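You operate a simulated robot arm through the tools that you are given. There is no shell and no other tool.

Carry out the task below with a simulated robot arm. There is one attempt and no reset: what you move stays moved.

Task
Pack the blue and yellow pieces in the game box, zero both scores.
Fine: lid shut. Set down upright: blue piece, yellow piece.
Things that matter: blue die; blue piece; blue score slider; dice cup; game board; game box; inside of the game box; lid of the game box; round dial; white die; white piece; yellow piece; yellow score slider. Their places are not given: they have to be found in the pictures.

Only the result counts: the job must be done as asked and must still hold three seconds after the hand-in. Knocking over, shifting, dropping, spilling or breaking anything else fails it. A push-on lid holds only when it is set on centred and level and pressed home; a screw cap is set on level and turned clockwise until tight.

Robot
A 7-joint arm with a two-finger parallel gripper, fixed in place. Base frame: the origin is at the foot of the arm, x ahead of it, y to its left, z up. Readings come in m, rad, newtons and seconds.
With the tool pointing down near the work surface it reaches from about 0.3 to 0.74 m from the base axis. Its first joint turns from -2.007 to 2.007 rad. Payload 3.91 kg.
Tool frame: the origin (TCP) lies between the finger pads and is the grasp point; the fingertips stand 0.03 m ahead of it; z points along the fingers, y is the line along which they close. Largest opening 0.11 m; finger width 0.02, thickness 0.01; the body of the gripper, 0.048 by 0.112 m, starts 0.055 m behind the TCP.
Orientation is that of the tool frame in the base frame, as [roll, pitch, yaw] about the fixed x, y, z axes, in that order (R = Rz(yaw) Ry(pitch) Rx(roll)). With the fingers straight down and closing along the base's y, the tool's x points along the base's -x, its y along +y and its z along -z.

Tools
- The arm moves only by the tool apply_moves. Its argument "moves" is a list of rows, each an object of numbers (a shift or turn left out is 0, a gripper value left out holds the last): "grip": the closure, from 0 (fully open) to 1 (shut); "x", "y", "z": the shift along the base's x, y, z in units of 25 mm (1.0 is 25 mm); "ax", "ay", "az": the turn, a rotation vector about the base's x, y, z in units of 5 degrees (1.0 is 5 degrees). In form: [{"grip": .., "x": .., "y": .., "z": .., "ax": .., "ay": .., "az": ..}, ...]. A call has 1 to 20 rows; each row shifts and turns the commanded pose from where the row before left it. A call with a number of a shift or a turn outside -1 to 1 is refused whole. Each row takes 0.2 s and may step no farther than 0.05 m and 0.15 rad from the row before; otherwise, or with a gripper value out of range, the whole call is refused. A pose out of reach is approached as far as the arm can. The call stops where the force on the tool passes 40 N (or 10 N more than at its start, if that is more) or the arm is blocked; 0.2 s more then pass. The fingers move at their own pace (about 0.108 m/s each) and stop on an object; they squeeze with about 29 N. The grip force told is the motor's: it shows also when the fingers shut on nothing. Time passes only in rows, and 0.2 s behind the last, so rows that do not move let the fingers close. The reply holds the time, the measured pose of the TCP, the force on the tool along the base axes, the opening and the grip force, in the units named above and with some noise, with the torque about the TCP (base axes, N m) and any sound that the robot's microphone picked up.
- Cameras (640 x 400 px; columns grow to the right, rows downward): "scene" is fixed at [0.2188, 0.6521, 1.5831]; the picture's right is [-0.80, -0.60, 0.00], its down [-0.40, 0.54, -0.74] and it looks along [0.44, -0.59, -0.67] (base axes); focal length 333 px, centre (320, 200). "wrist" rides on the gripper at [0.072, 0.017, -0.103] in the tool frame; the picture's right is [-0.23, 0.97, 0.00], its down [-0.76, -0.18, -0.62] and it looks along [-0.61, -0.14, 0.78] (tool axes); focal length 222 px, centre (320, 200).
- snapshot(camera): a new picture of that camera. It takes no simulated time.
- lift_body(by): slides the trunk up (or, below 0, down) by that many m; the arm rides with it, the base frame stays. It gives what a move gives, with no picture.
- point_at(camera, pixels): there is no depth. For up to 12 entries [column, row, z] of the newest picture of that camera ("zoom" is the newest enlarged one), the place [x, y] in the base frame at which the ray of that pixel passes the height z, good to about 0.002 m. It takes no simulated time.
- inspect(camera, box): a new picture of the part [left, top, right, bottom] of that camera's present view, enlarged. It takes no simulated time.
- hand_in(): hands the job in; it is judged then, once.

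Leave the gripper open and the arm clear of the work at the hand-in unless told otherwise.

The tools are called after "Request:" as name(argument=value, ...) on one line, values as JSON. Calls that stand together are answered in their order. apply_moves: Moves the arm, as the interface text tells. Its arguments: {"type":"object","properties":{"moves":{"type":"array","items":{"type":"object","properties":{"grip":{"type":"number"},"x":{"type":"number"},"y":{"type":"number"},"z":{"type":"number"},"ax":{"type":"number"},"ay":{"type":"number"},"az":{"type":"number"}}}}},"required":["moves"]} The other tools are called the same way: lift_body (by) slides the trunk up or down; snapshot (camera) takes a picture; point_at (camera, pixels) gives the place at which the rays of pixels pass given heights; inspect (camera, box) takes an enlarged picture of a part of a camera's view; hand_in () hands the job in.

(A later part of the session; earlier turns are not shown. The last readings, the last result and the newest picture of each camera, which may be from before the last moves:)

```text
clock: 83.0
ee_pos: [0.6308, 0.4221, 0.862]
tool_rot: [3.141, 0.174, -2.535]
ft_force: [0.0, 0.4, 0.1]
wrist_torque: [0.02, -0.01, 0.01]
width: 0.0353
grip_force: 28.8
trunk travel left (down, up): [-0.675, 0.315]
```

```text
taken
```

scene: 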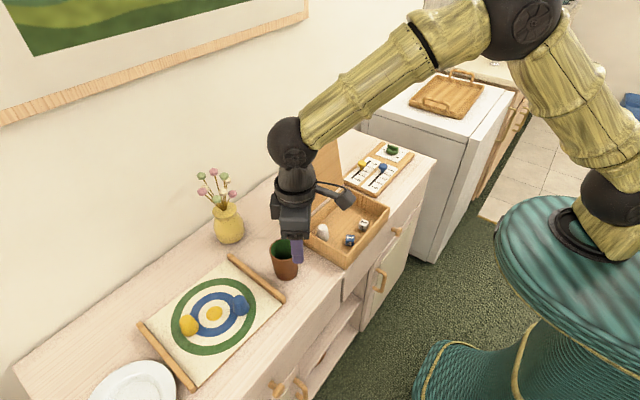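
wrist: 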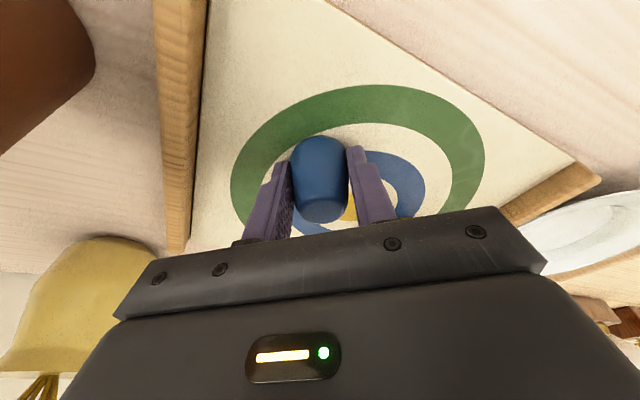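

Gripped at width 0.0353. I lift gently by ~8 mm and check whether it holds.

Request:
apply_moves(moves=[{"z": 0.1}, {"z": 0.1}, {"z": 0.1}, {}])

Request:
snapshot(camera="wrist")

Request:
inspect(camera="scene", box=[205, 275, 275, 320])

```text
clock: 84.0
ee_pos: [0.6292, 0.4225, 0.8709]
tool_rot: [3.141, 0.175, -2.536]
ft_force: [-1.3, 0.4, 0.6]
wrist_torque: [0.03, -0.01, 0.01]
width: 0.0355
grip_force: 28.8
trunk travel left (down, up): [-0.675, 0.315]
```

```text
taken
```

wrist: 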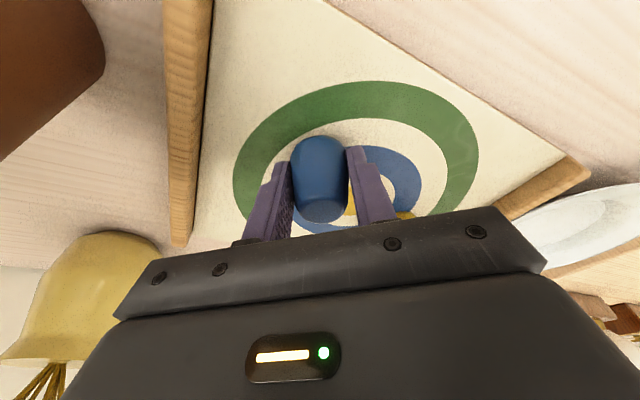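

```text
8.89 times, centred on (240, 298) of scene
```

zoom: 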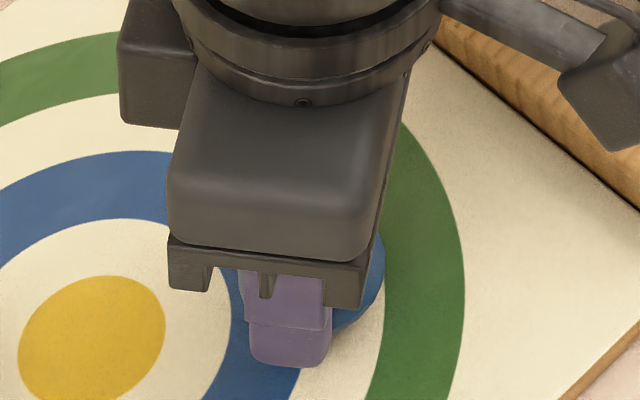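

The width stays at 0.0355: it's holding. I continue lifting in stages.

Request:
apply_moves(moves=[{"z": 0.25}, {"z": 0.25}, {"z": 0.25}, {"z": 0.25}, {}])

Request:
inspect(camera="scene", box=[190, 260, 290, 325])

```text
clock: 85.2
ee_pos: [0.6288, 0.4214, 0.8933]
tool_rot: [3.141, 0.174, -2.535]
ft_force: [0.3, 0.5, -0.4]
wrist_torque: [0.0, -0.01, -0.04]
width: 0.0354
grip_force: 28.7
trunk travel left (down, up): [-0.675, 0.315]
```

```text
6.15 times, centred on (240, 292) of scene
```

zoom: 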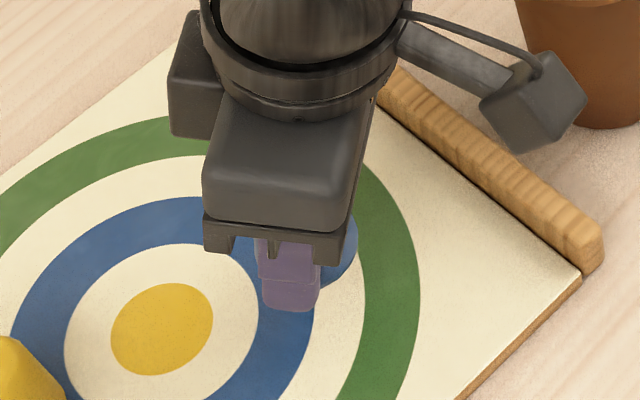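

It holds firmly. Now I find free room in the box: white piece, dice and interior corners from the scene view.

Request:
inspect(camera="scene", box=[290, 160, 420, 275])

Request:
point_at(camera="scene", pixels=[[322.8, 236.7, 0.83], [349.8, 243.9, 0.83], [363.6, 229.5, 0.83]])

```text
3.48 times, centred on (355, 218) of scene
```

zoom: 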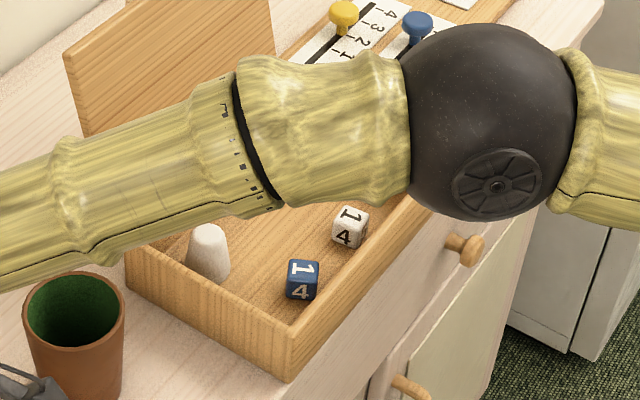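

```text
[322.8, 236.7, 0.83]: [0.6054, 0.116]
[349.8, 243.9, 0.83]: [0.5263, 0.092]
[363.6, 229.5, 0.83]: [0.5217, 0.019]
```

White piece (0.605,0.116), blue die (0.526,0.092), white die (0.522,0.019). Free space is at the back right. I raise to z≈1.0 and carry the blue piece over to about (0.595,-0.03), turning the yaw back to 0 on the way.

Request:
apply_moves(moves=[{"z": 0.7}, {"z": 0.9}, {"z": 0.9}, {"z": 0.9}, {"z": 0.9}, {"y": -0.9, "x": -0.35, "az": -0.366}, {"y": -0.95, "x": -0.4, "az": -0.366}, {"y": -0.95, "x": -0.4, "az": -0.366}, {"y": -0.95, "x": -0.4, "az": -0.366}, {"y": -0.95, "x": -0.4, "az": -0.366}, {"y": -0.95, "x": -0.4, "az": -0.366}, {"y": -0.95, "x": -0.4, "az": -0.366}, {"y": -0.95, "x": -0.2, "az": -0.366}, {}])

Request:
snapshot(camera="scene")

```text
clock: 88.2
ee_pos: [0.5559, 0.232, 1.0031]
tool_rot: [-3.141, 0.175, -2.789]
ft_force: [-0.4, 0.5, -0.9]
wrist_torque: [-0.02, 0.06, -0.03]
width: 0.0352
grip_force: 29.2
trunk travel left (down, up): [-0.675, 0.315]
```

```text
taken
```

scene: 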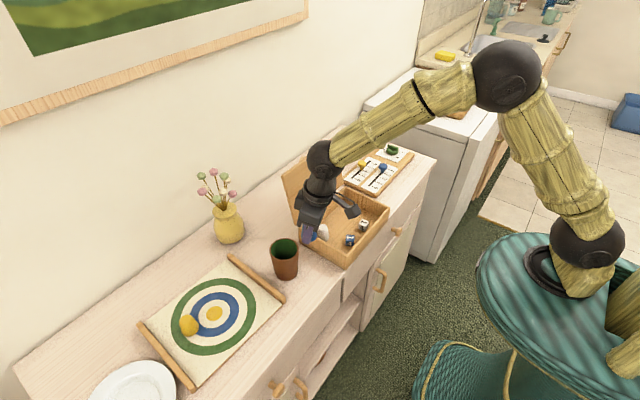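

Still held. I continue to the box.

Request:
apply_moves(moves=[{"y": -0.95, "az": -0.367}, {"y": -0.95, "az": -0.367}, {"y": -0.95, "az": -0.367}, {"y": -0.95, "az": -0.367}, {"y": -0.95, "az": -0.367}, {"y": -0.95, "az": -0.367}, {"y": -0.95, "az": -0.367, "x": 0.25}, {"y": -0.95, "az": -0.367, "x": 0.3}, {"y": -0.95, "az": -0.367, "x": 0.3}, {"y": -0.95, "az": -0.367, "x": 0.3}, {"y": -0.95, "az": -0.367, "x": 0.3}, {}])

Request:
inspect(camera="scene", box=[280, 140, 430, 280])

Request:
snapshot(camera="wrist")

```text
clock: 90.8
ee_pos: [0.5928, -0.0289, 1.0005]
tool_rot: [3.142, 0.176, -3.141]
ft_force: [-0.9, -0.2, -0.3]
wrist_torque: [0.02, 0.01, -0.03]
width: 0.0355
grip_force: 29.0
trunk travel left (down, up): [-0.675, 0.315]
```

```text
2.86 times, centred on (355, 210) of scene
```

zoom: 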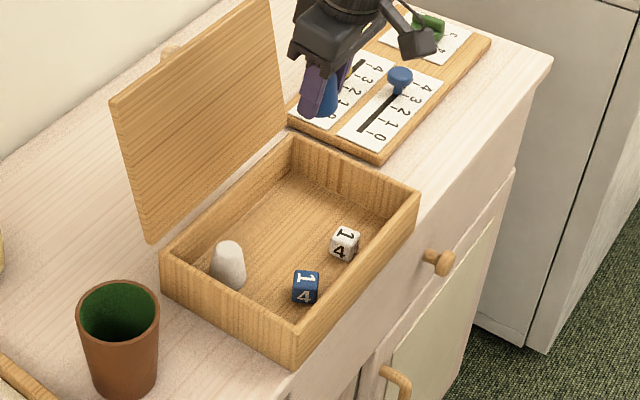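

```text
taken
```

wrist: 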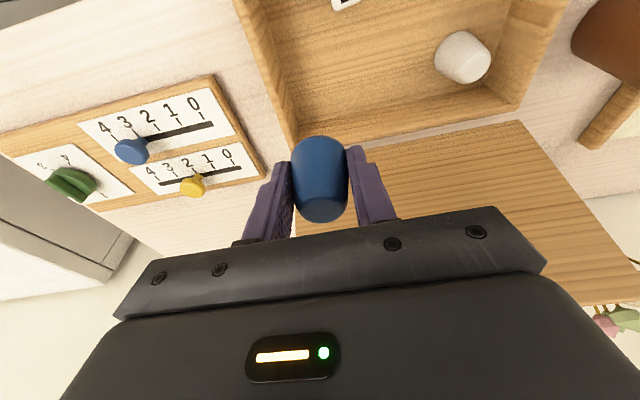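

I check the rim corners of the box (z≈0.885) to centre the piece well inside.

Request:
point_at(camera="scene", pixels=[[389.3, 208.3, 0.885], [345.5, 187.2, 0.885], [299.7, 229.3, 0.885], [345.5, 254.8, 0.885]])

```text
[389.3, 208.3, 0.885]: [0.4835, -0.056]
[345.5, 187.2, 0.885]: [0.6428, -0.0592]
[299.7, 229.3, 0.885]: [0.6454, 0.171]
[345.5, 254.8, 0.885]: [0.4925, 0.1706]
```

The rim spans y ≈ -0.06…0.17, so I shift +25 mm in y to leave room for the finger at the side wall, then descend to z≈0.877.

Request:
apply_moves(moves=[{"y": 1.0}, {"z": -0.8}, {"z": -0.8}, {"z": -0.8}, {"z": -0.8}, {"z": -0.8}, {"z": -0.5}, {"z": -0.4}, {}])

Request:
inspect(camera="scene", box=[290, 150, 410, 275])

Request:
snapshot(camera="wrist")

```text
clock: 92.8
ee_pos: [0.5925, -0.005, 0.8791]
tool_rot: [3.141, 0.174, -3.141]
ft_force: [0.5, -0.1, -0.9]
wrist_torque: [0.01, -0.02, 0.03]
width: 0.0352
grip_force: 29.4
trunk travel left (down, up): [-0.675, 0.315]
```

```text
3.20 times, centred on (350, 212) of scene
```

zoom: 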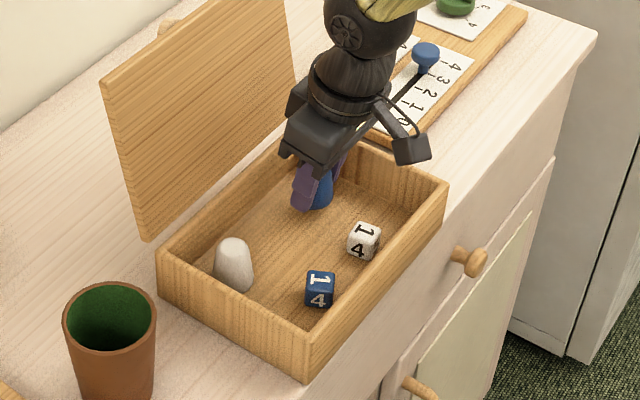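

```text
taken
```

wrist: 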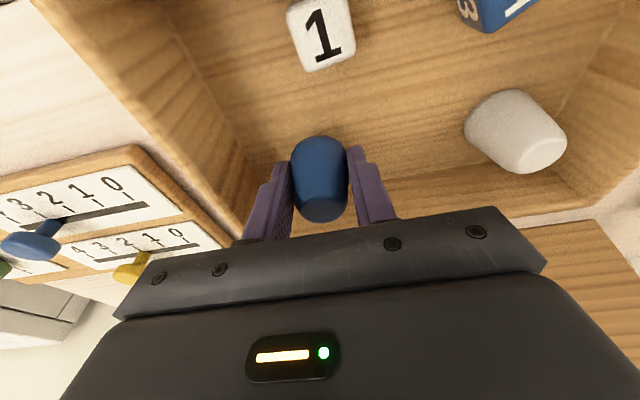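

Inside the box, clear of everything. I lower towards the floor in small steps, watching the force.

Request:
apply_moves(moves=[{"z": -0.2}, {"z": -0.2}, {}])

Request:
apply_moves(moves=[{"z": -0.1}, {}])

Request:
apply_moves(moves=[{"z": -0.08}, {}])

```text
clock: 93.5
ee_pos: [0.5927, -0.0054, 0.8701]
tool_rot: [3.14, 0.173, -3.139]
ft_force: [-0.2, -0.8, 0.1]
wrist_torque: [0.0, 0.02, -0.03]
width: 0.0352
grip_force: 29.2
trunk travel left (down, up): [-0.675, 0.315]
```

```text
clock: 94.2
ee_pos: [0.5925, -0.0034, 0.8687]
tool_rot: [3.141, 0.174, -3.141]
ft_force: [0.1, -0.4, -0.6]
wrist_torque: [-0.01, -0.05, 0.02]
width: 0.0348
grip_force: 29.1
trunk travel left (down, up): [-0.675, 0.315]
```

```text
clock: 94.8
ee_pos: [0.5913, -0.0025, 0.8663]
tool_rot: [-3.141, 0.174, -3.14]
ft_force: [0.2, 0.6, -0.2]
wrist_torque: [-0.01, 0.03, -0.04]
width: 0.035
grip_force: 29.0
trunk travel left (down, up): [-0.675, 0.315]
```

Request:
apply_moves(moves=[{"z": -0.1}, {}])

Request:
apply_moves(moves=[{"z": -0.1}, {}])

Request:
apply_moves(moves=[{"z": -0.08}, {}])

```text
clock: 95.3
ee_pos: [0.593, -0.0024, 0.8637]
tool_rot: [3.141, 0.174, -3.14]
ft_force: [0.0, -0.4, -0.2]
wrist_torque: [0.0, 0.01, -0.02]
width: 0.035
grip_force: 28.6
trunk travel left (down, up): [-0.675, 0.315]
```

```text
clock: 96.0
ee_pos: [0.5918, -0.0046, 0.8613]
tool_rot: [-3.141, 0.177, -3.139]
ft_force: [-0.2, 0.0, 6.2]
wrist_torque: [-0.1, -0.04, -0.04]
width: 0.0353
grip_force: 29.4
trunk travel left (down, up): [-0.675, 0.315]
```

```text
clock: 96.5
ee_pos: [0.5909, -0.0041, 0.8609]
tool_rot: [-3.141, 0.179, -3.138]
ft_force: [0.3, 1.3, 25.9]
wrist_torque: [-0.08, 0.06, 0.01]
width: 0.0354
grip_force: 29.2
trunk travel left (down, up): [-0.675, 0.315]
```

Contact with the floor (26 N after the last step). I back off 1.5 mm and open the fingers a little.

Request:
apply_moves(moves=[{"z": 0.07}, {}])

Request:
apply_moves(moves=[{"grip": 0.6}, {"grip": 0.55}, {}, {}])

Request:
snapshot(camera="wrist")

Request:
inspect(camera="scene", box=[300, 160, 400, 250])

```text
clock: 97.2
ee_pos: [0.5908, -0.0052, 0.8605]
tool_rot: [-3.141, 0.176, 3.141]
ft_force: [3.3, -1.4, 21.9]
wrist_torque: [-0.12, -0.14, 0.05]
width: 0.0352
grip_force: 28.5
trunk travel left (down, up): [-0.675, 0.315]
```

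```text
clock: 98.2
ee_pos: [0.589, -0.0055, 0.8608]
tool_rot: [3.141, 0.174, -3.141]
ft_force: [-4.4, -0.5, 10.5]
wrist_torque: [0.03, 0.18, 0.06]
width: 0.0503
grip_force: 0.4
trunk travel left (down, up): [-0.675, 0.315]
```

```text
taken
```

wrist: 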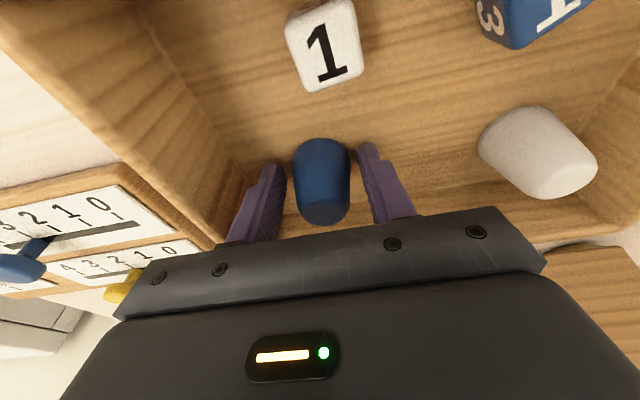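

```text
4.44 times, centred on (350, 205) of scene
```

zoom: 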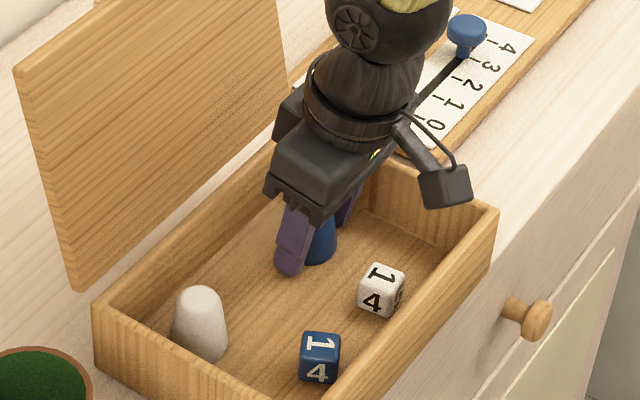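

Blue stands upright on the box floor. I raise straight up and check.

Request:
apply_moves(moves=[{"z": 0.2, "grip": 0.48}, {"z": 0.3}, {"z": 0.6}, {"z": 0.9}, {"z": 0.9}, {"z": 0.9}, {"z": 0.9}, {"z": 0.9}, {}])

Request:
inspect(camera="scene", box=[290, 160, 410, 275])

Request:
snapshot(camera="wrist")

```text
clock: 100.2
ee_pos: [0.5923, -0.0045, 1.0012]
tool_rot: [3.141, 0.174, -3.139]
ft_force: [-0.1, 0.7, -0.6]
wrist_torque: [0.0, -0.02, 0.0]
width: 0.0572
grip_force: 0.1
trunk travel left (down, up): [-0.675, 0.315]
```

```text
3.48 times, centred on (350, 218) of scene
```

zoom: 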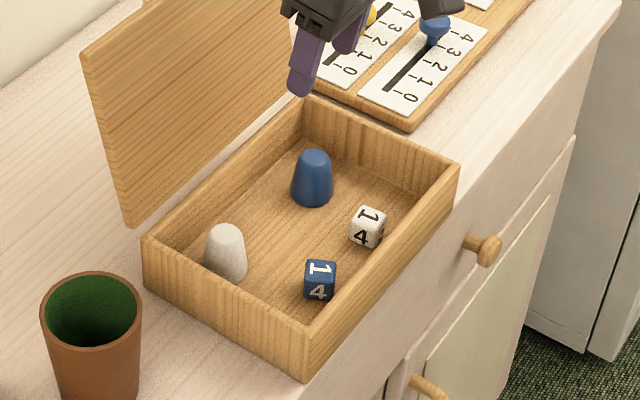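

```text
taken
```

wrist: 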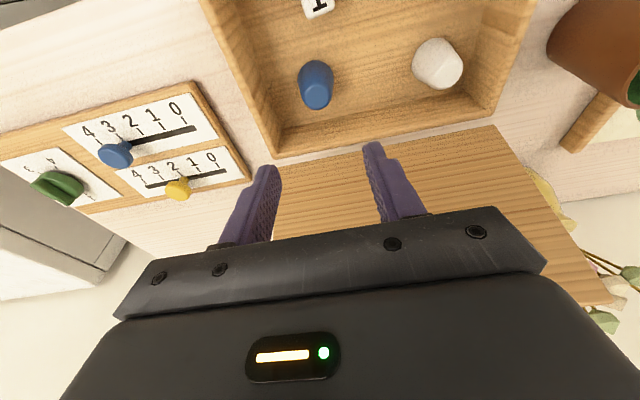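

Blue is upright in the box. Now I go for the yellow piece: swing left with yaw 38°, then tilt to 40° outwards above it.

Request:
apply_moves(moves=[{"x": -0.3, "y": 0.5, "az": 0.475}, {"x": -0.3, "y": 0.91, "az": 0.475}, {"x": -0.3, "y": 0.91, "az": 0.475}, {"x": -0.3, "y": 0.91, "az": 0.475}, {"x": -0.3, "y": 0.91, "az": 0.475}, {"x": -0.2, "y": 0.91, "az": 0.475}, {"y": 0.91, "az": 0.475}, {"y": 0.91, "az": 0.475}, {"y": 0.91, "az": 0.475}, {"y": 0.91, "az": 0.475}, {"y": 0.91, "az": 0.475}, {"y": 0.91, "az": 0.475}, {"y": 0.91, "az": 0.475}, {"y": 0.91, "az": 0.475}, {"y": 0.91, "az": 0.475}, {"y": 0.91, "az": 0.475}, {"y": 0.4}, {"grip": 0.25}])

Request:
apply_moves(moves=[{"x": 0.73, "y": 0.9, "ax": 0.616, "ay": -0.788}, {"x": 0.73, "y": 0.9, "ax": 0.616, "ay": -0.788}, {"x": 0.73, "y": 0.9, "ax": 0.616, "ay": -0.788}, {"x": 0.73, "y": 0.9, "ax": 0.616, "ay": -0.788}, {"x": 0.73, "y": 0.9, "ax": 0.616, "ay": -0.788, "z": -0.3}, {"x": 0.73, "y": 0.9, "ax": 0.616, "ay": -0.788, "z": -0.3}, {"x": 0.6, "y": 0.7, "z": -0.4}, {}])

Request:
snapshot(camera="wrist")

Request:
inspect(camera="scene", box=[130, 250, 290, 360])

```text
clock: 104.0
ee_pos: [0.5487, 0.3608, 1.002]
tool_rot: [-3.141, 0.174, -2.478]
ft_force: [-1.0, -1.1, -0.9]
wrist_torque: [-0.02, -0.01, 0.02]
width: 0.0823
grip_force: 0.2
trunk travel left (down, up): [-0.675, 0.315]
```

```text
clock: 105.8
ee_pos: [0.6717, 0.5142, 0.9738]
tool_rot: [-3.141, 0.698, -2.477]
ft_force: [0.2, -0.6, -1.1]
wrist_torque: [-0.03, -0.05, -0.03]
width: 0.0824
grip_force: 0.1
trunk travel left (down, up): [-0.675, 0.315]
```

```text
taken
```

wrist: 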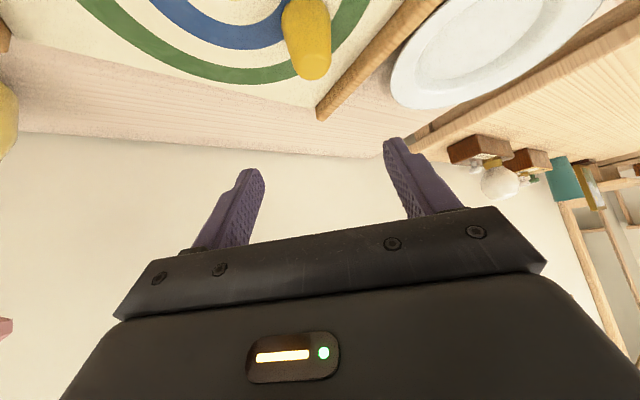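

```text
3.64 times, centred on (210, 305) of scene
```

zoom: 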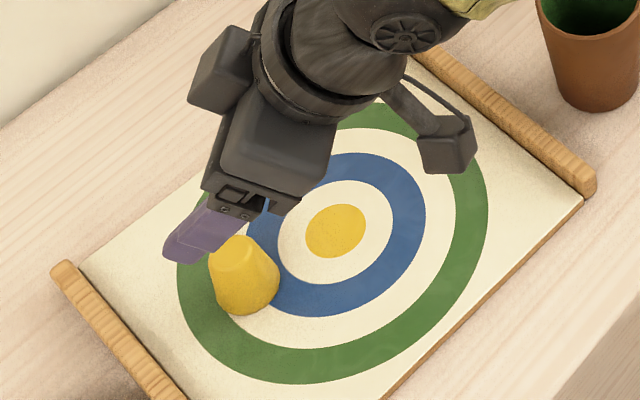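

Reached. I measure the yellow piece's top centre (wrist (314,65)).

Request:
inspect(camera="wrist", box=[240, 0, 400, 110])

Request:
point_at(camera="wrist", pixels=[[314, 65, 0.865], [314, 65, 0.87], [314, 65, 0.875], [303, 12, 0.832]])

```text
3.64 times, centred on (320, 55) of wrist
```

zoom: 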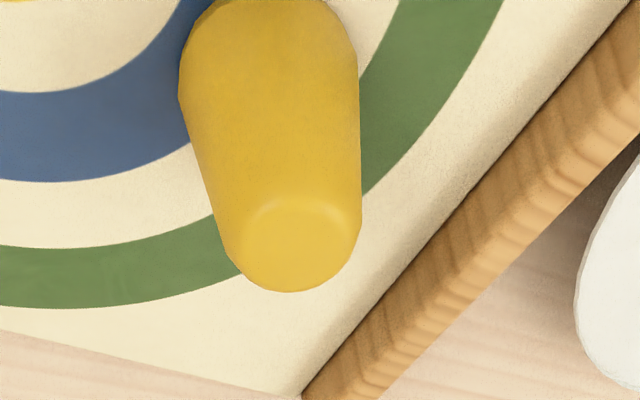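

```text
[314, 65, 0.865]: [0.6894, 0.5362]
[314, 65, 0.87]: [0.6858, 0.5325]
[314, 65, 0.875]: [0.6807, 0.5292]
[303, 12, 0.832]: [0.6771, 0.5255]
```

Yellow's axis is at ≈(0.682,0.530), both cameras agree. I check where the board's left rail is, to keep the outer finger clear.

Request:
point_at(camera="scene", pixels=[[139, 322.9, 0.84], [146, 320, 0.84], [172.9, 360, 0.84], [180, 357, 0.84], [190, 395, 0.84]])

Request:
inspect(camera="scene", box=[130, 300, 230, 390])

```text
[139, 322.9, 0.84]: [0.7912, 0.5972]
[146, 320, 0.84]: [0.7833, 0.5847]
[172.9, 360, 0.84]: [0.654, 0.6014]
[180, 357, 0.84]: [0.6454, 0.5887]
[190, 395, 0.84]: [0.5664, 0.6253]
```

```text
4.44 times, centred on (180, 345) of scene
```

zoom: 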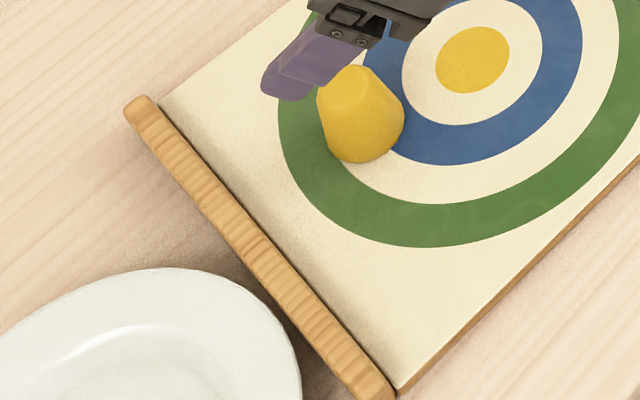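

The rail's inner edge is at y≈0.585; with a 66 mm opening the outer finger stays ~1 cm clear. I align and descend to z≈0.885.

Request:
apply_moves(moves=[{"grip": 0.4, "x": 0.24, "y": 0.5}, {"z": -0.7}, {"z": -0.7}, {"z": -0.7}, {"z": -0.7}, {"z": -0.7}, {}])

Request:
snapshot(camera="wrist")

Request:
inspect(camera="scene", box=[150, 280, 250, 350])

```text
clock: 107.3
ee_pos: [0.681, 0.5259, 0.8846]
tool_rot: [-3.139, 0.697, -2.475]
ft_force: [-0.8, 0.5, 0.3]
wrist_torque: [-0.03, -0.01, 0.04]
width: 0.066
grip_force: 0.1
trunk travel left (down, up): [-0.675, 0.315]
```

```text
taken
```

wrist: 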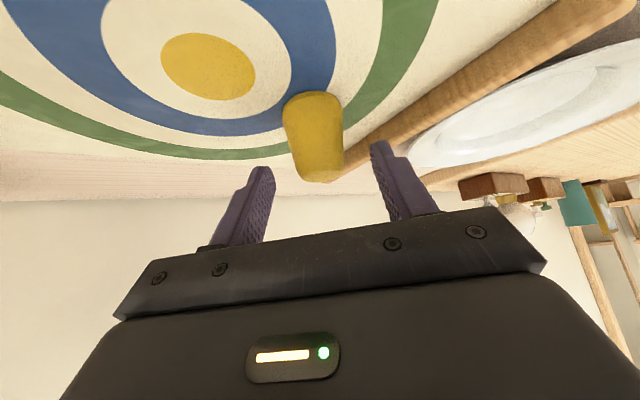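

```text
5.71 times, centred on (200, 315) of scene
```

zoom: 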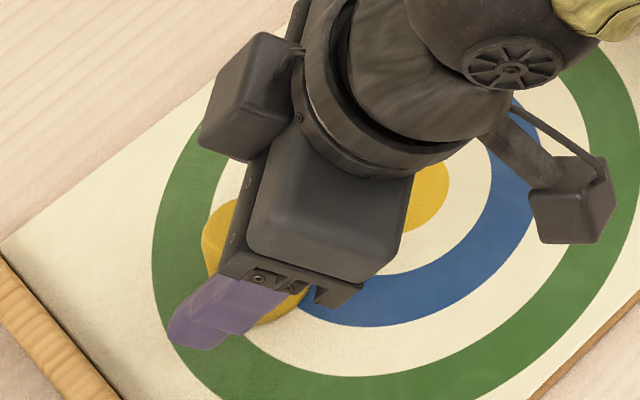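

The piece is between the fingers. I lower to z≈0.861 (about 2–3 mm above the board) and check force.

Request:
apply_moves(moves=[{"z": -0.35}, {"z": -0.35}, {"z": -0.2}, {}])

Request:
snapshot(camera="wrist")

```text
clock: 108.3
ee_pos: [0.6796, 0.5264, 0.8647]
tool_rot: [-3.139, 0.697, -2.476]
ft_force: [-0.4, 0.1, 0.9]
wrist_torque: [-0.04, 0.01, 0.01]
width: 0.0658
grip_force: 0.0
trunk travel left (down, up): [-0.675, 0.315]
```

```text
taken
```

wrist: 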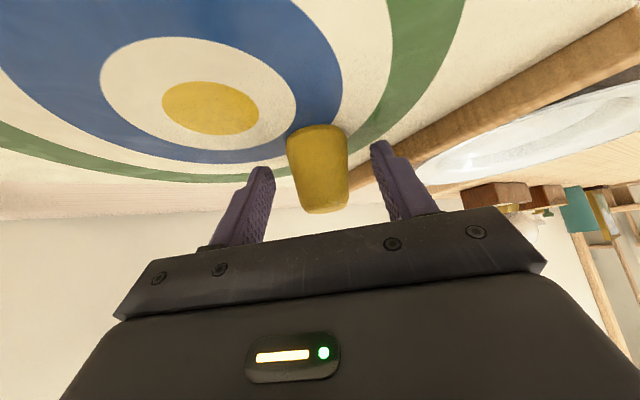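

I lower in 2 mm steps to find the board.

Request:
apply_moves(moves=[{"z": -0.1}, {}])

Request:
apply_moves(moves=[{"z": -0.08}, {}])

```text
clock: 109.0
ee_pos: [0.6802, 0.5243, 0.8605]
tool_rot: [-3.141, 0.698, -2.473]
ft_force: [-0.2, -0.2, -0.8]
wrist_torque: [-0.01, -0.01, -0.02]
width: 0.0659
grip_force: 0.1
trunk travel left (down, up): [-0.675, 0.315]
```

```text
clock: 109.5
ee_pos: [0.6795, 0.5252, 0.8591]
tool_rot: [-3.14, 0.698, -2.475]
ft_force: [-0.2, 0.1, 0.4]
wrist_torque: [0.0, 0.0, 0.02]
width: 0.0659
grip_force: 0.0
trunk travel left (down, up): [-0.675, 0.315]
```

Just above the board. I close on the yellow piece.

Request:
apply_moves(moves=[{"grip": 0.6}, {"grip": 0.8}, {"grip": 1.0}, {}, {}])

Request:
snapshot(camera="wrist")

Request:
inspect(camera="scene", box=[150, 280, 250, 350])

```text
clock: 110.8
ee_pos: [0.6798, 0.5256, 0.8599]
tool_rot: [-3.139, 0.697, -2.476]
ft_force: [0.0, 0.6, -0.6]
wrist_torque: [-0.01, -0.02, -0.02]
width: 0.0352
grip_force: 29.1
trunk travel left (down, up): [-0.675, 0.315]
```

```text
taken
```

wrist: 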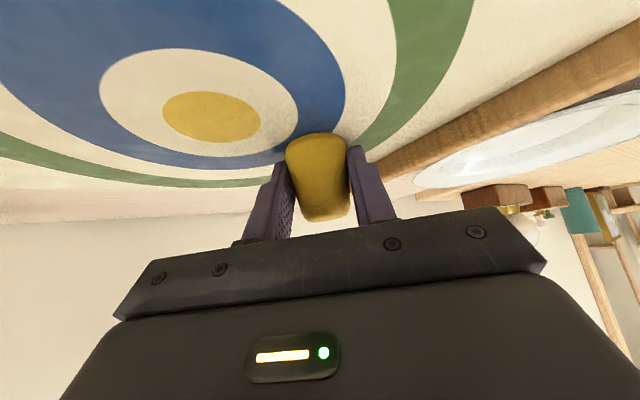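

```text
5.71 times, centred on (200, 315) of scene
```

zoom: 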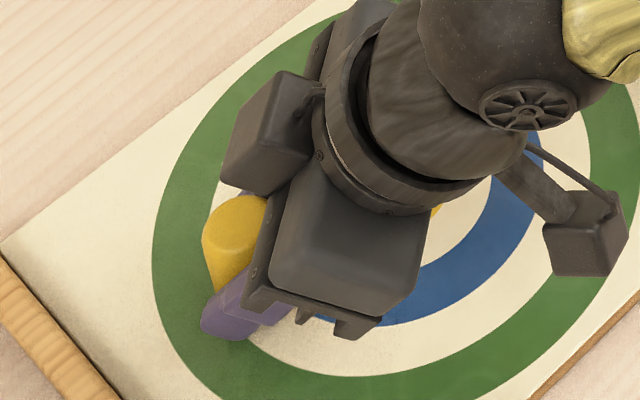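

Width 0.0352, as in the successful grip. I lift gently 5 mm and check.

Request:
apply_moves(moves=[{"z": 0.1}, {"z": 0.1}, {}])

Request:
snapshot(camera="wrist")

Request:
inspect(camera="scene", box=[150, 280, 250, 350])

```text
clock: 111.5
ee_pos: [0.6792, 0.5262, 0.8645]
tool_rot: [-3.14, 0.698, -2.476]
ft_force: [0.2, -0.8, -0.4]
wrist_torque: [0.02, 0.01, 0.0]
width: 0.0351
grip_force: 28.9
trunk travel left (down, up): [-0.675, 0.315]
```

```text
taken
```

wrist: 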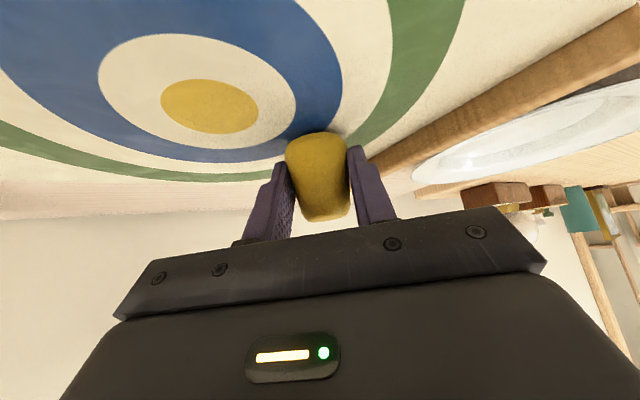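

```text
5.71 times, centred on (200, 315) of scene
```

zoom: 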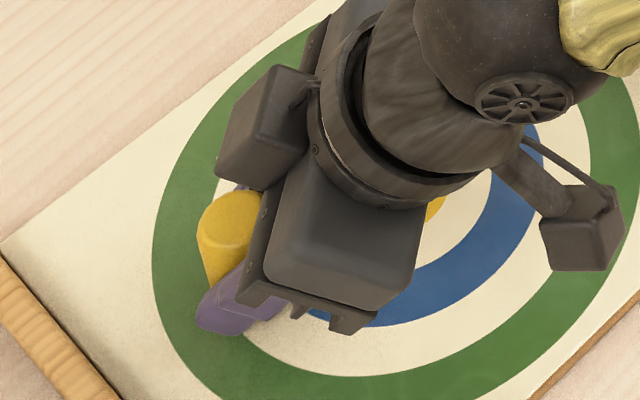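

It comes along. I lift 10 mm more and hold for a second to check for creep.

Request:
apply_moves(moves=[{"z": 0.2}, {"z": 0.2}, {}, {}, {}, {}, {}])

Request:
snapshot(camera="wrist")

```text
clock: 113.2
ee_pos: [0.6802, 0.5265, 0.8749]
tool_rot: [-3.14, 0.697, -2.475]
ft_force: [1.0, 0.3, -0.2]
wrist_torque: [-0.01, 0.02, 0.0]
width: 0.0349
grip_force: 29.4
trunk travel left (down, up): [-0.675, 0.315]
```

```text
taken
```

wrist: 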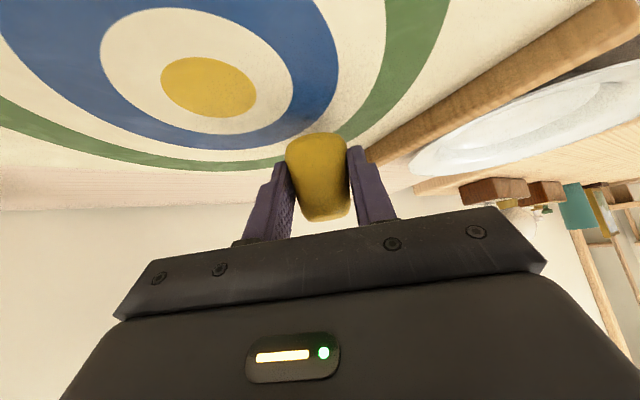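

No creep. The 40° tilt would bring the camera too near the box's front wall when setting down, so I first carry the yellow piece to the nearer part of the board (≈ (0.62,0.425)) and set it upright there, to regrip it with a steeper tool.

Request:
apply_moves(moves=[{"z": 0.2}, {"z": 0.2}, {"x": -0.4, "y": -0.64}, {"x": -0.5, "y": -0.83}, {"x": -0.5, "y": -0.83}, {"x": -0.5, "y": -0.83}, {"x": -0.5, "y": -0.83}, {"x": -0.12, "y": -0.18}, {}])

Request:
inspect(camera="scene", box=[170, 250, 300, 350])

Request:
snapshot(camera="wrist")

```text
clock: 115.2
ee_pos: [0.6186, 0.4228, 0.886]
tool_rot: [-3.141, 0.699, -2.474]
ft_force: [0.3, -0.8, 0.2]
wrist_torque: [-0.03, -0.02, -0.01]
width: 0.0352
grip_force: 28.7
trunk travel left (down, up): [-0.675, 0.315]
```

```text
4.00 times, centred on (235, 300) of scene
```

zoom: 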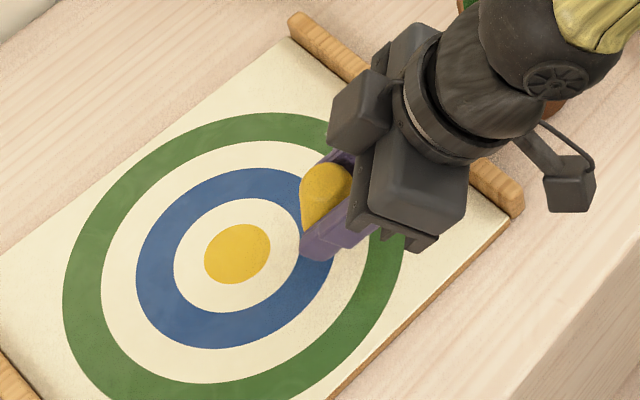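

```text
taken
```

wrist: 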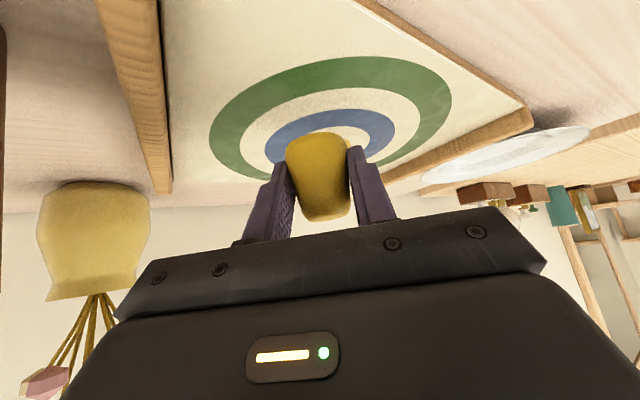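

Carried over. I lower to just above the board, then feel for contact.

Request:
apply_moves(moves=[{"z": -0.3}, {"z": -0.3}, {"z": -0.3}, {}])

Request:
apply_moves(moves=[{"z": -0.08}, {}])

Request:
apply_moves(moves=[{"z": -0.05}, {}])

```text
clock: 116.2
ee_pos: [0.6179, 0.4235, 0.8639]
tool_rot: [-3.141, 0.699, -2.474]
ft_force: [-0.1, -0.6, -0.1]
wrist_torque: [-0.01, 0.0, 0.0]
width: 0.035
grip_force: 28.8
trunk travel left (down, up): [-0.675, 0.315]
```

```text
clock: 116.8
ee_pos: [0.6173, 0.4231, 0.8613]
tool_rot: [-3.14, 0.697, -2.474]
ft_force: [0.2, -0.4, 0.4]
wrist_torque: [0.01, -0.02, 0.03]
width: 0.0351
grip_force: 28.9
trunk travel left (down, up): [-0.675, 0.315]
```

```text
clock: 117.3
ee_pos: [0.6173, 0.423, 0.861]
tool_rot: [-3.138, 0.697, -2.474]
ft_force: [0.7, -1.2, 0.1]
wrist_torque: [0.0, -0.01, -0.02]
width: 0.035
grip_force: 28.7
trunk travel left (down, up): [-0.675, 0.315]
```

Request:
apply_moves(moves=[{"z": -0.05}, {}])

Request:
apply_moves(moves=[{"z": -0.05}, {}])

```text
clock: 118.0
ee_pos: [0.6162, 0.4212, 0.8598]
tool_rot: [-3.14, 0.7, -2.475]
ft_force: [1.3, 0.2, 5.1]
wrist_torque: [0.09, 0.02, -0.04]
width: 0.035
grip_force: 29.0
trunk travel left (down, up): [-0.675, 0.315]
```

```text
clock: 118.5
ee_pos: [0.6164, 0.4221, 0.8614]
tool_rot: [3.141, 0.703, -2.476]
ft_force: [2.7, 2.7, 13.3]
wrist_torque: [0.28, -0.05, -0.09]
width: 0.0348
grip_force: 29.1
trunk travel left (down, up): [-0.675, 0.315]
```

Contact. I back off 1 mm and open the fingers.

Request:
apply_moves(moves=[{"z": 0.05}, {"grip": 0.6}, {"grip": 0.5}, {}, {}])

Request:
snapshot(camera="wrist")

Request:
inspect(camera="scene", box=[170, 250, 300, 350])

```text
clock: 119.8
ee_pos: [0.6149, 0.4209, 0.8584]
tool_rot: [-3.141, 0.697, -2.477]
ft_force: [2.1, -4.7, 12.2]
wrist_torque: [0.15, 0.01, -0.02]
width: 0.0526
grip_force: 0.1
trunk travel left (down, up): [-0.675, 0.315]
```

```text
taken
```

wrist: 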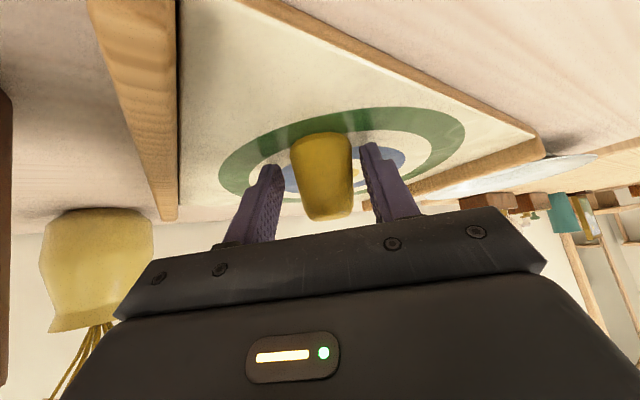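

```text
4.00 times, centred on (235, 300) of scene
```

zoom: 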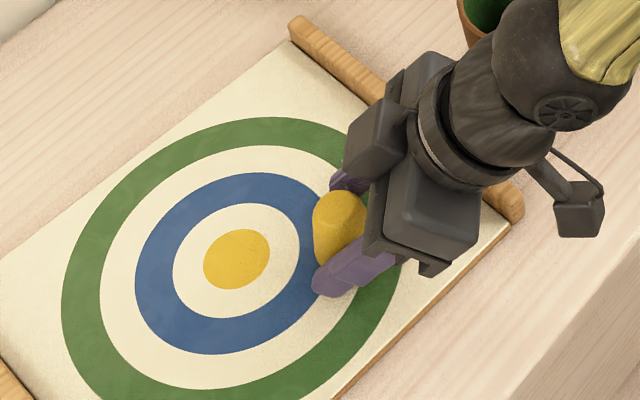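

The piece stands free, but the fingertips press on the board (12 N). I lift off straight up at once.

Request:
apply_moves(moves=[{"z": 0.12}, {"z": 0.2}, {"z": 0.4}, {"z": 0.8}, {"z": 0.8}, {"z": 0.8}, {}])

Request:
inspect(camera="scene", box=[130, 230, 310, 390])

Request:
inspect(camera="scene", box=[160, 270, 280, 345])

```text
clock: 121.3
ee_pos: [0.616, 0.4216, 0.9363]
tool_rot: [3.141, 0.695, -2.478]
ft_force: [-0.4, -0.1, -0.5]
wrist_torque: [-0.01, -0.05, 0.01]
width: 0.0549
grip_force: 0.1
trunk travel left (down, up): [-0.675, 0.315]
```

```text
2.50 times, centred on (220, 310) of scene
```

zoom: 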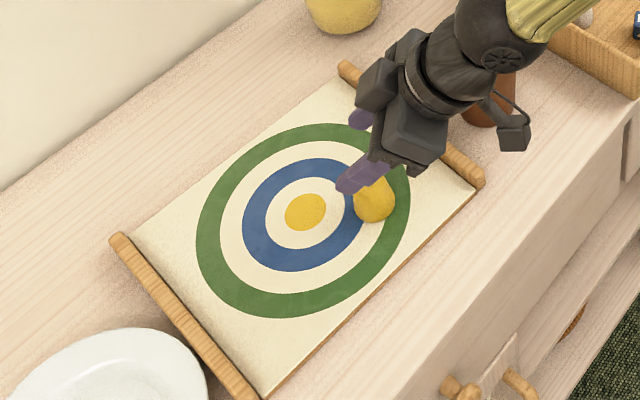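

```text
5.33 times, centred on (220, 308) of scene
```

zoom: 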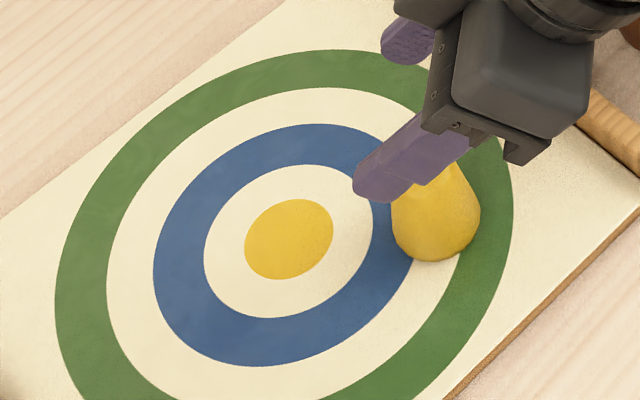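

The board's rings shifted slightly in the picture (centre (290,232) → (289,238) in this zoom). I quantify it.

Request:
point_at(camera="scene", pixels=[[214.4, 314.0, 0.8286], [214.2, 315.2, 0.8286]])

Request:
point_at(camera="zoom", pixels=[[290, 232, 0.8286], [289, 238, 0.8286], [513, 185, 0.8286], [513, 190, 0.8286]])

```text
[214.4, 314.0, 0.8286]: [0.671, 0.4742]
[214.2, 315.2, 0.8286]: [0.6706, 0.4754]
```

```text
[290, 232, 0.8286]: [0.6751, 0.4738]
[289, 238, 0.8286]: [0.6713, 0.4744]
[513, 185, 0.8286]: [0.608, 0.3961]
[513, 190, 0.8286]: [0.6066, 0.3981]
```

The board has shifted by only ~4 mm; I may nudge it back later. Now I bring the tool to 10° tilt and look at the yellow piece for the regrip.

Request:
apply_moves(moves=[{"grip": 0.35, "ax": -0.616, "ay": 0.788, "z": 0.2}, {"ax": -0.616, "ay": 0.788}, {"ax": -0.616, "ay": 0.788}, {"ax": -0.616, "ay": 0.788}, {"ax": -0.616, "ay": 0.788}, {"ax": -0.616, "ay": 0.788}, {}])

Request:
snapshot(camera="wrist")

Request:
inspect(camera="wrist", box=[230, 60, 430, 210])

Request:
inspect(camera="scene", box=[190, 260, 290, 335])

```text
clock: 123.0
ee_pos: [0.6164, 0.4231, 0.9415]
tool_rot: [3.14, 0.173, -2.478]
ft_force: [0.6, 0.5, -0.6]
wrist_torque: [0.0, 0.0, 0.03]
width: 0.0714
grip_force: 0.1
trunk travel left (down, up): [-0.675, 0.315]
```

```text
taken
```

wrist: 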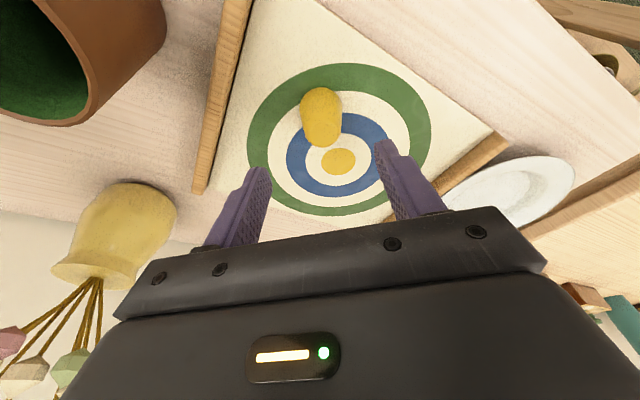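

```text
2.67 times, centred on (330, 135) of wrist
```

zoom: 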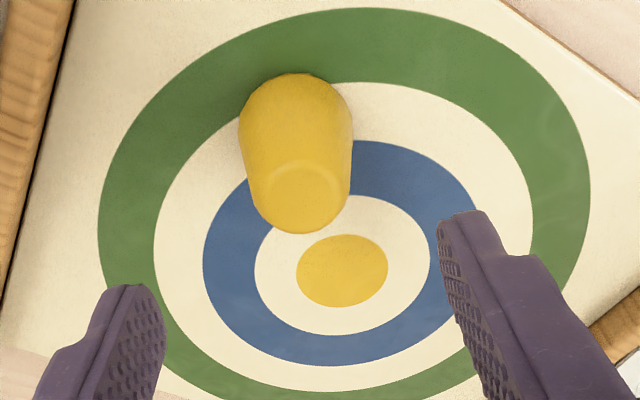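

```text
5.33 times, centred on (240, 298) of scene
```

zoom: 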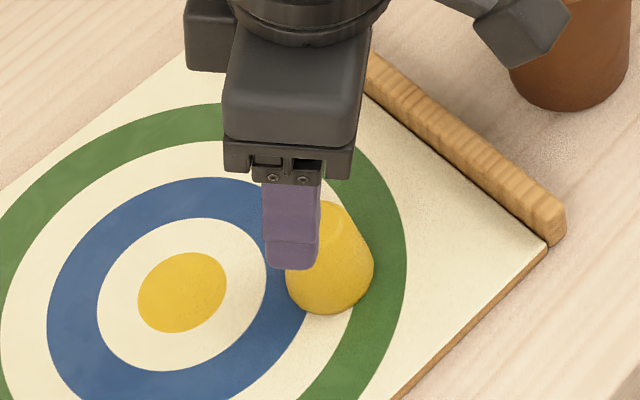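

I compute the yellow piece's position from both cameras.

Request:
point_at(camera="wrist", pixels=[[324.4, 133.1, 0.868], [324.4, 133.1, 0.872], [324.4, 133.1, 0.876]])

Request:
point_at(camera="scene", pixels=[[241.9, 310.75, 0.831], [241.5, 302, 0.872]])

```text
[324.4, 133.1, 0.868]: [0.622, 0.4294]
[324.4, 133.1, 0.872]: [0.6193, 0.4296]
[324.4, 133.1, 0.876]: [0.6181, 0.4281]
```

```text
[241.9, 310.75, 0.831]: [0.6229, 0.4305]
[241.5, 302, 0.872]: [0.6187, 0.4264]
```

Yellow axis ≈ (0.620,0.429). I centre, descend to z≈0.863 and close.

Request:
apply_moves(moves=[{"x": -0.04, "y": 0.1}, {"z": -0.8}, {"z": -0.8}, {"z": -0.8}, {"z": -0.4}, {"z": -0.3}, {}])

Request:
snapshot(camera="wrist")

```text
clock: 124.5
ee_pos: [0.6153, 0.4238, 0.8629]
tool_rot: [3.14, 0.174, -2.478]
ft_force: [-0.5, -0.5, 0.1]
wrist_torque: [0.06, -0.03, 0.0]
width: 0.0716
grip_force: 0.0
trunk travel left (down, up): [-0.675, 0.315]
```

```text
taken
```

wrist: 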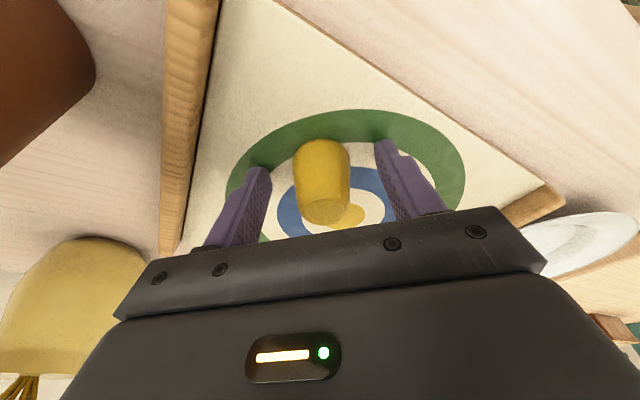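

Well centred, no contact force. I close and lift a little to check.

Request:
apply_moves(moves=[{"grip": 0.6}, {"grip": 0.8}, {"grip": 1.0}, {}, {}])

Request:
apply_moves(moves=[{"z": 0.1}, {"z": 0.2}, {"z": 0.2}, {}, {}])

Request:
snapshot(camera="wrist")

```text
clock: 125.8
ee_pos: [0.6153, 0.4242, 0.8625]
tool_rot: [-3.141, 0.175, -2.475]
ft_force: [-0.7, 0.7, 0.6]
wrist_torque: [0.01, 0.06, 0.02]
width: 0.035
grip_force: 28.4
trunk travel left (down, up): [-0.675, 0.315]
```

```text
clock: 127.0
ee_pos: [0.6161, 0.4243, 0.8761]
tool_rot: [-3.141, 0.174, -2.477]
ft_force: [0.5, -1.3, -0.6]
wrist_torque: [0.01, 0.01, -0.01]
width: 0.0353
grip_force: 28.4
trunk travel left (down, up): [-0.675, 0.315]
```

```text
taken
```

wrist: 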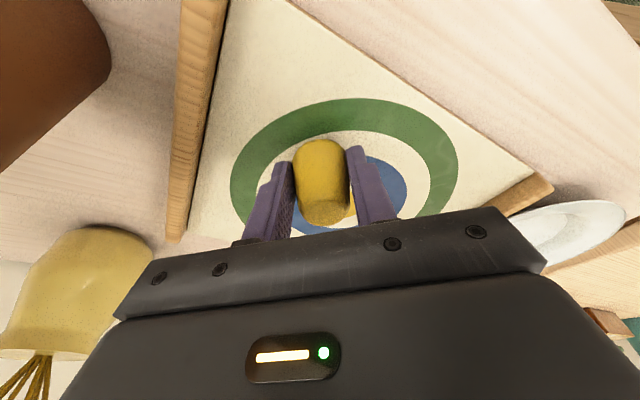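

Held (0.0353). I lift to z≈1.0 and carry it to the box at (0.592,0.058), turning the yaw back.

Request:
apply_moves(moves=[{"z": 0.8}, {"z": 0.85}, {"z": 0.85}, {"z": 0.85}, {"z": 0.85}, {"z": 0.75}, {"y": -0.9, "az": -0.475, "x": -0.44}, {"y": -0.92, "az": -0.475, "x": -0.44}, {"y": -0.92, "az": -0.475, "x": -0.44}, {"y": -0.92, "az": -0.475, "x": -0.44}, {"y": -0.92, "az": -0.475, "x": -0.44}, {"y": -0.92, "az": -0.475, "x": -0.44}, {"y": -0.92, "az": -0.475}, {"y": -0.92, "az": -0.475}, {}])

Request:
apply_moves(moves=[{"y": -0.92, "az": -0.475}, {"y": -0.92, "az": -0.475}, {"y": -0.92, "az": -0.475}, {"y": -0.92, "az": -0.475, "x": 0.3}, {"y": -0.92, "az": -0.475, "x": 0.34}, {"y": -0.92, "az": -0.475, "x": 0.34}, {"y": -0.92, "az": -0.475, "x": 0.34}, {"y": -0.86, "az": -0.475, "x": 0.34}, {}])

Request:
inspect(camera="scene", box=[280, 140, 420, 280])

Request:
snapshot(camera="wrist")

```text
clock: 130.2
ee_pos: [0.5486, 0.2409, 0.9997]
tool_rot: [-3.141, 0.175, -2.808]
ft_force: [0.0, -0.1, -0.7]
wrist_torque: [0.01, -0.01, 0.0]
width: 0.035
grip_force: 28.8
trunk travel left (down, up): [-0.675, 0.315]
```

```text
clock: 132.2
ee_pos: [0.5901, 0.0584, 0.9996]
tool_rot: [3.142, 0.175, 3.14]
ft_force: [0.3, -0.5, 0.5]
wrist_torque: [0.02, 0.02, -0.01]
width: 0.0352
grip_force: 29.1
trunk travel left (down, up): [-0.675, 0.315]
```

```text
2.86 times, centred on (350, 210) of scene
```

zoom: 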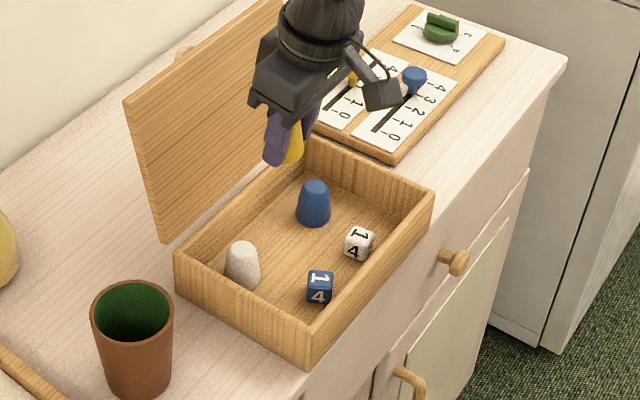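

```text
taken
```

wrist: 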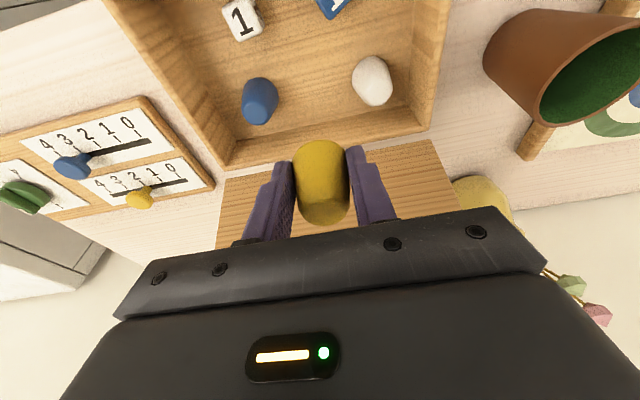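

It's midway between the blue and the white pieces. I descend to z≈0.868 and then feel for the floor.

Request:
apply_moves(moves=[{"z": -0.8}, {"z": -0.8}, {"z": -0.8}, {"z": -0.8}, {"z": -0.8}, {"z": -0.6}, {"z": -0.4}, {"z": -0.25}, {}])

Request:
inspect(camera="scene", box=[290, 170, 400, 275])

Request:
snapshot(camera="wrist")

```text
clock: 134.2
ee_pos: [0.591, 0.058, 0.8687]
tool_rot: [3.141, 0.174, 3.142]
ft_force: [0.4, -0.1, -0.5]
wrist_torque: [-0.02, 0.02, 0.04]
width: 0.0351
grip_force: 29.3
trunk travel left (down, up): [-0.675, 0.315]
```

```text
3.81 times, centred on (345, 222) of scene
```

zoom: 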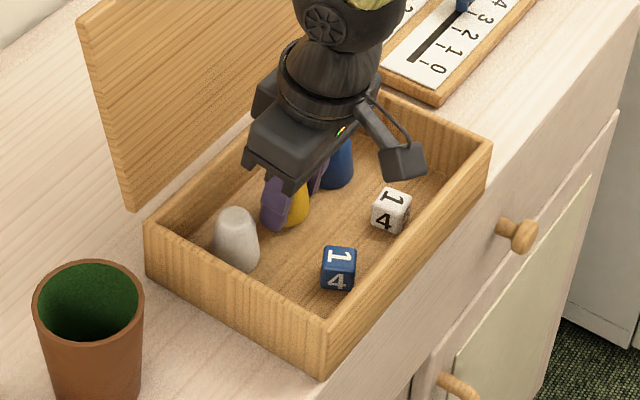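

```text
taken
```

wrist: 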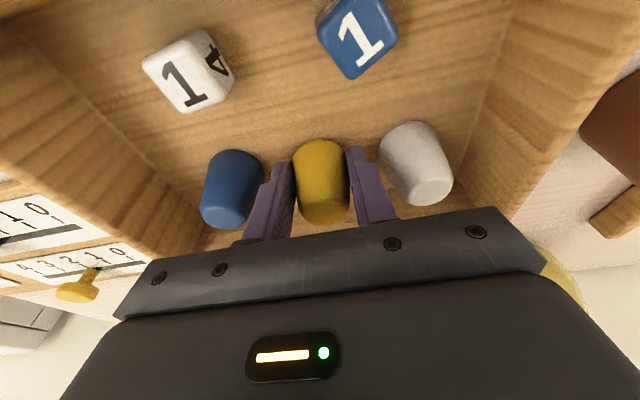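

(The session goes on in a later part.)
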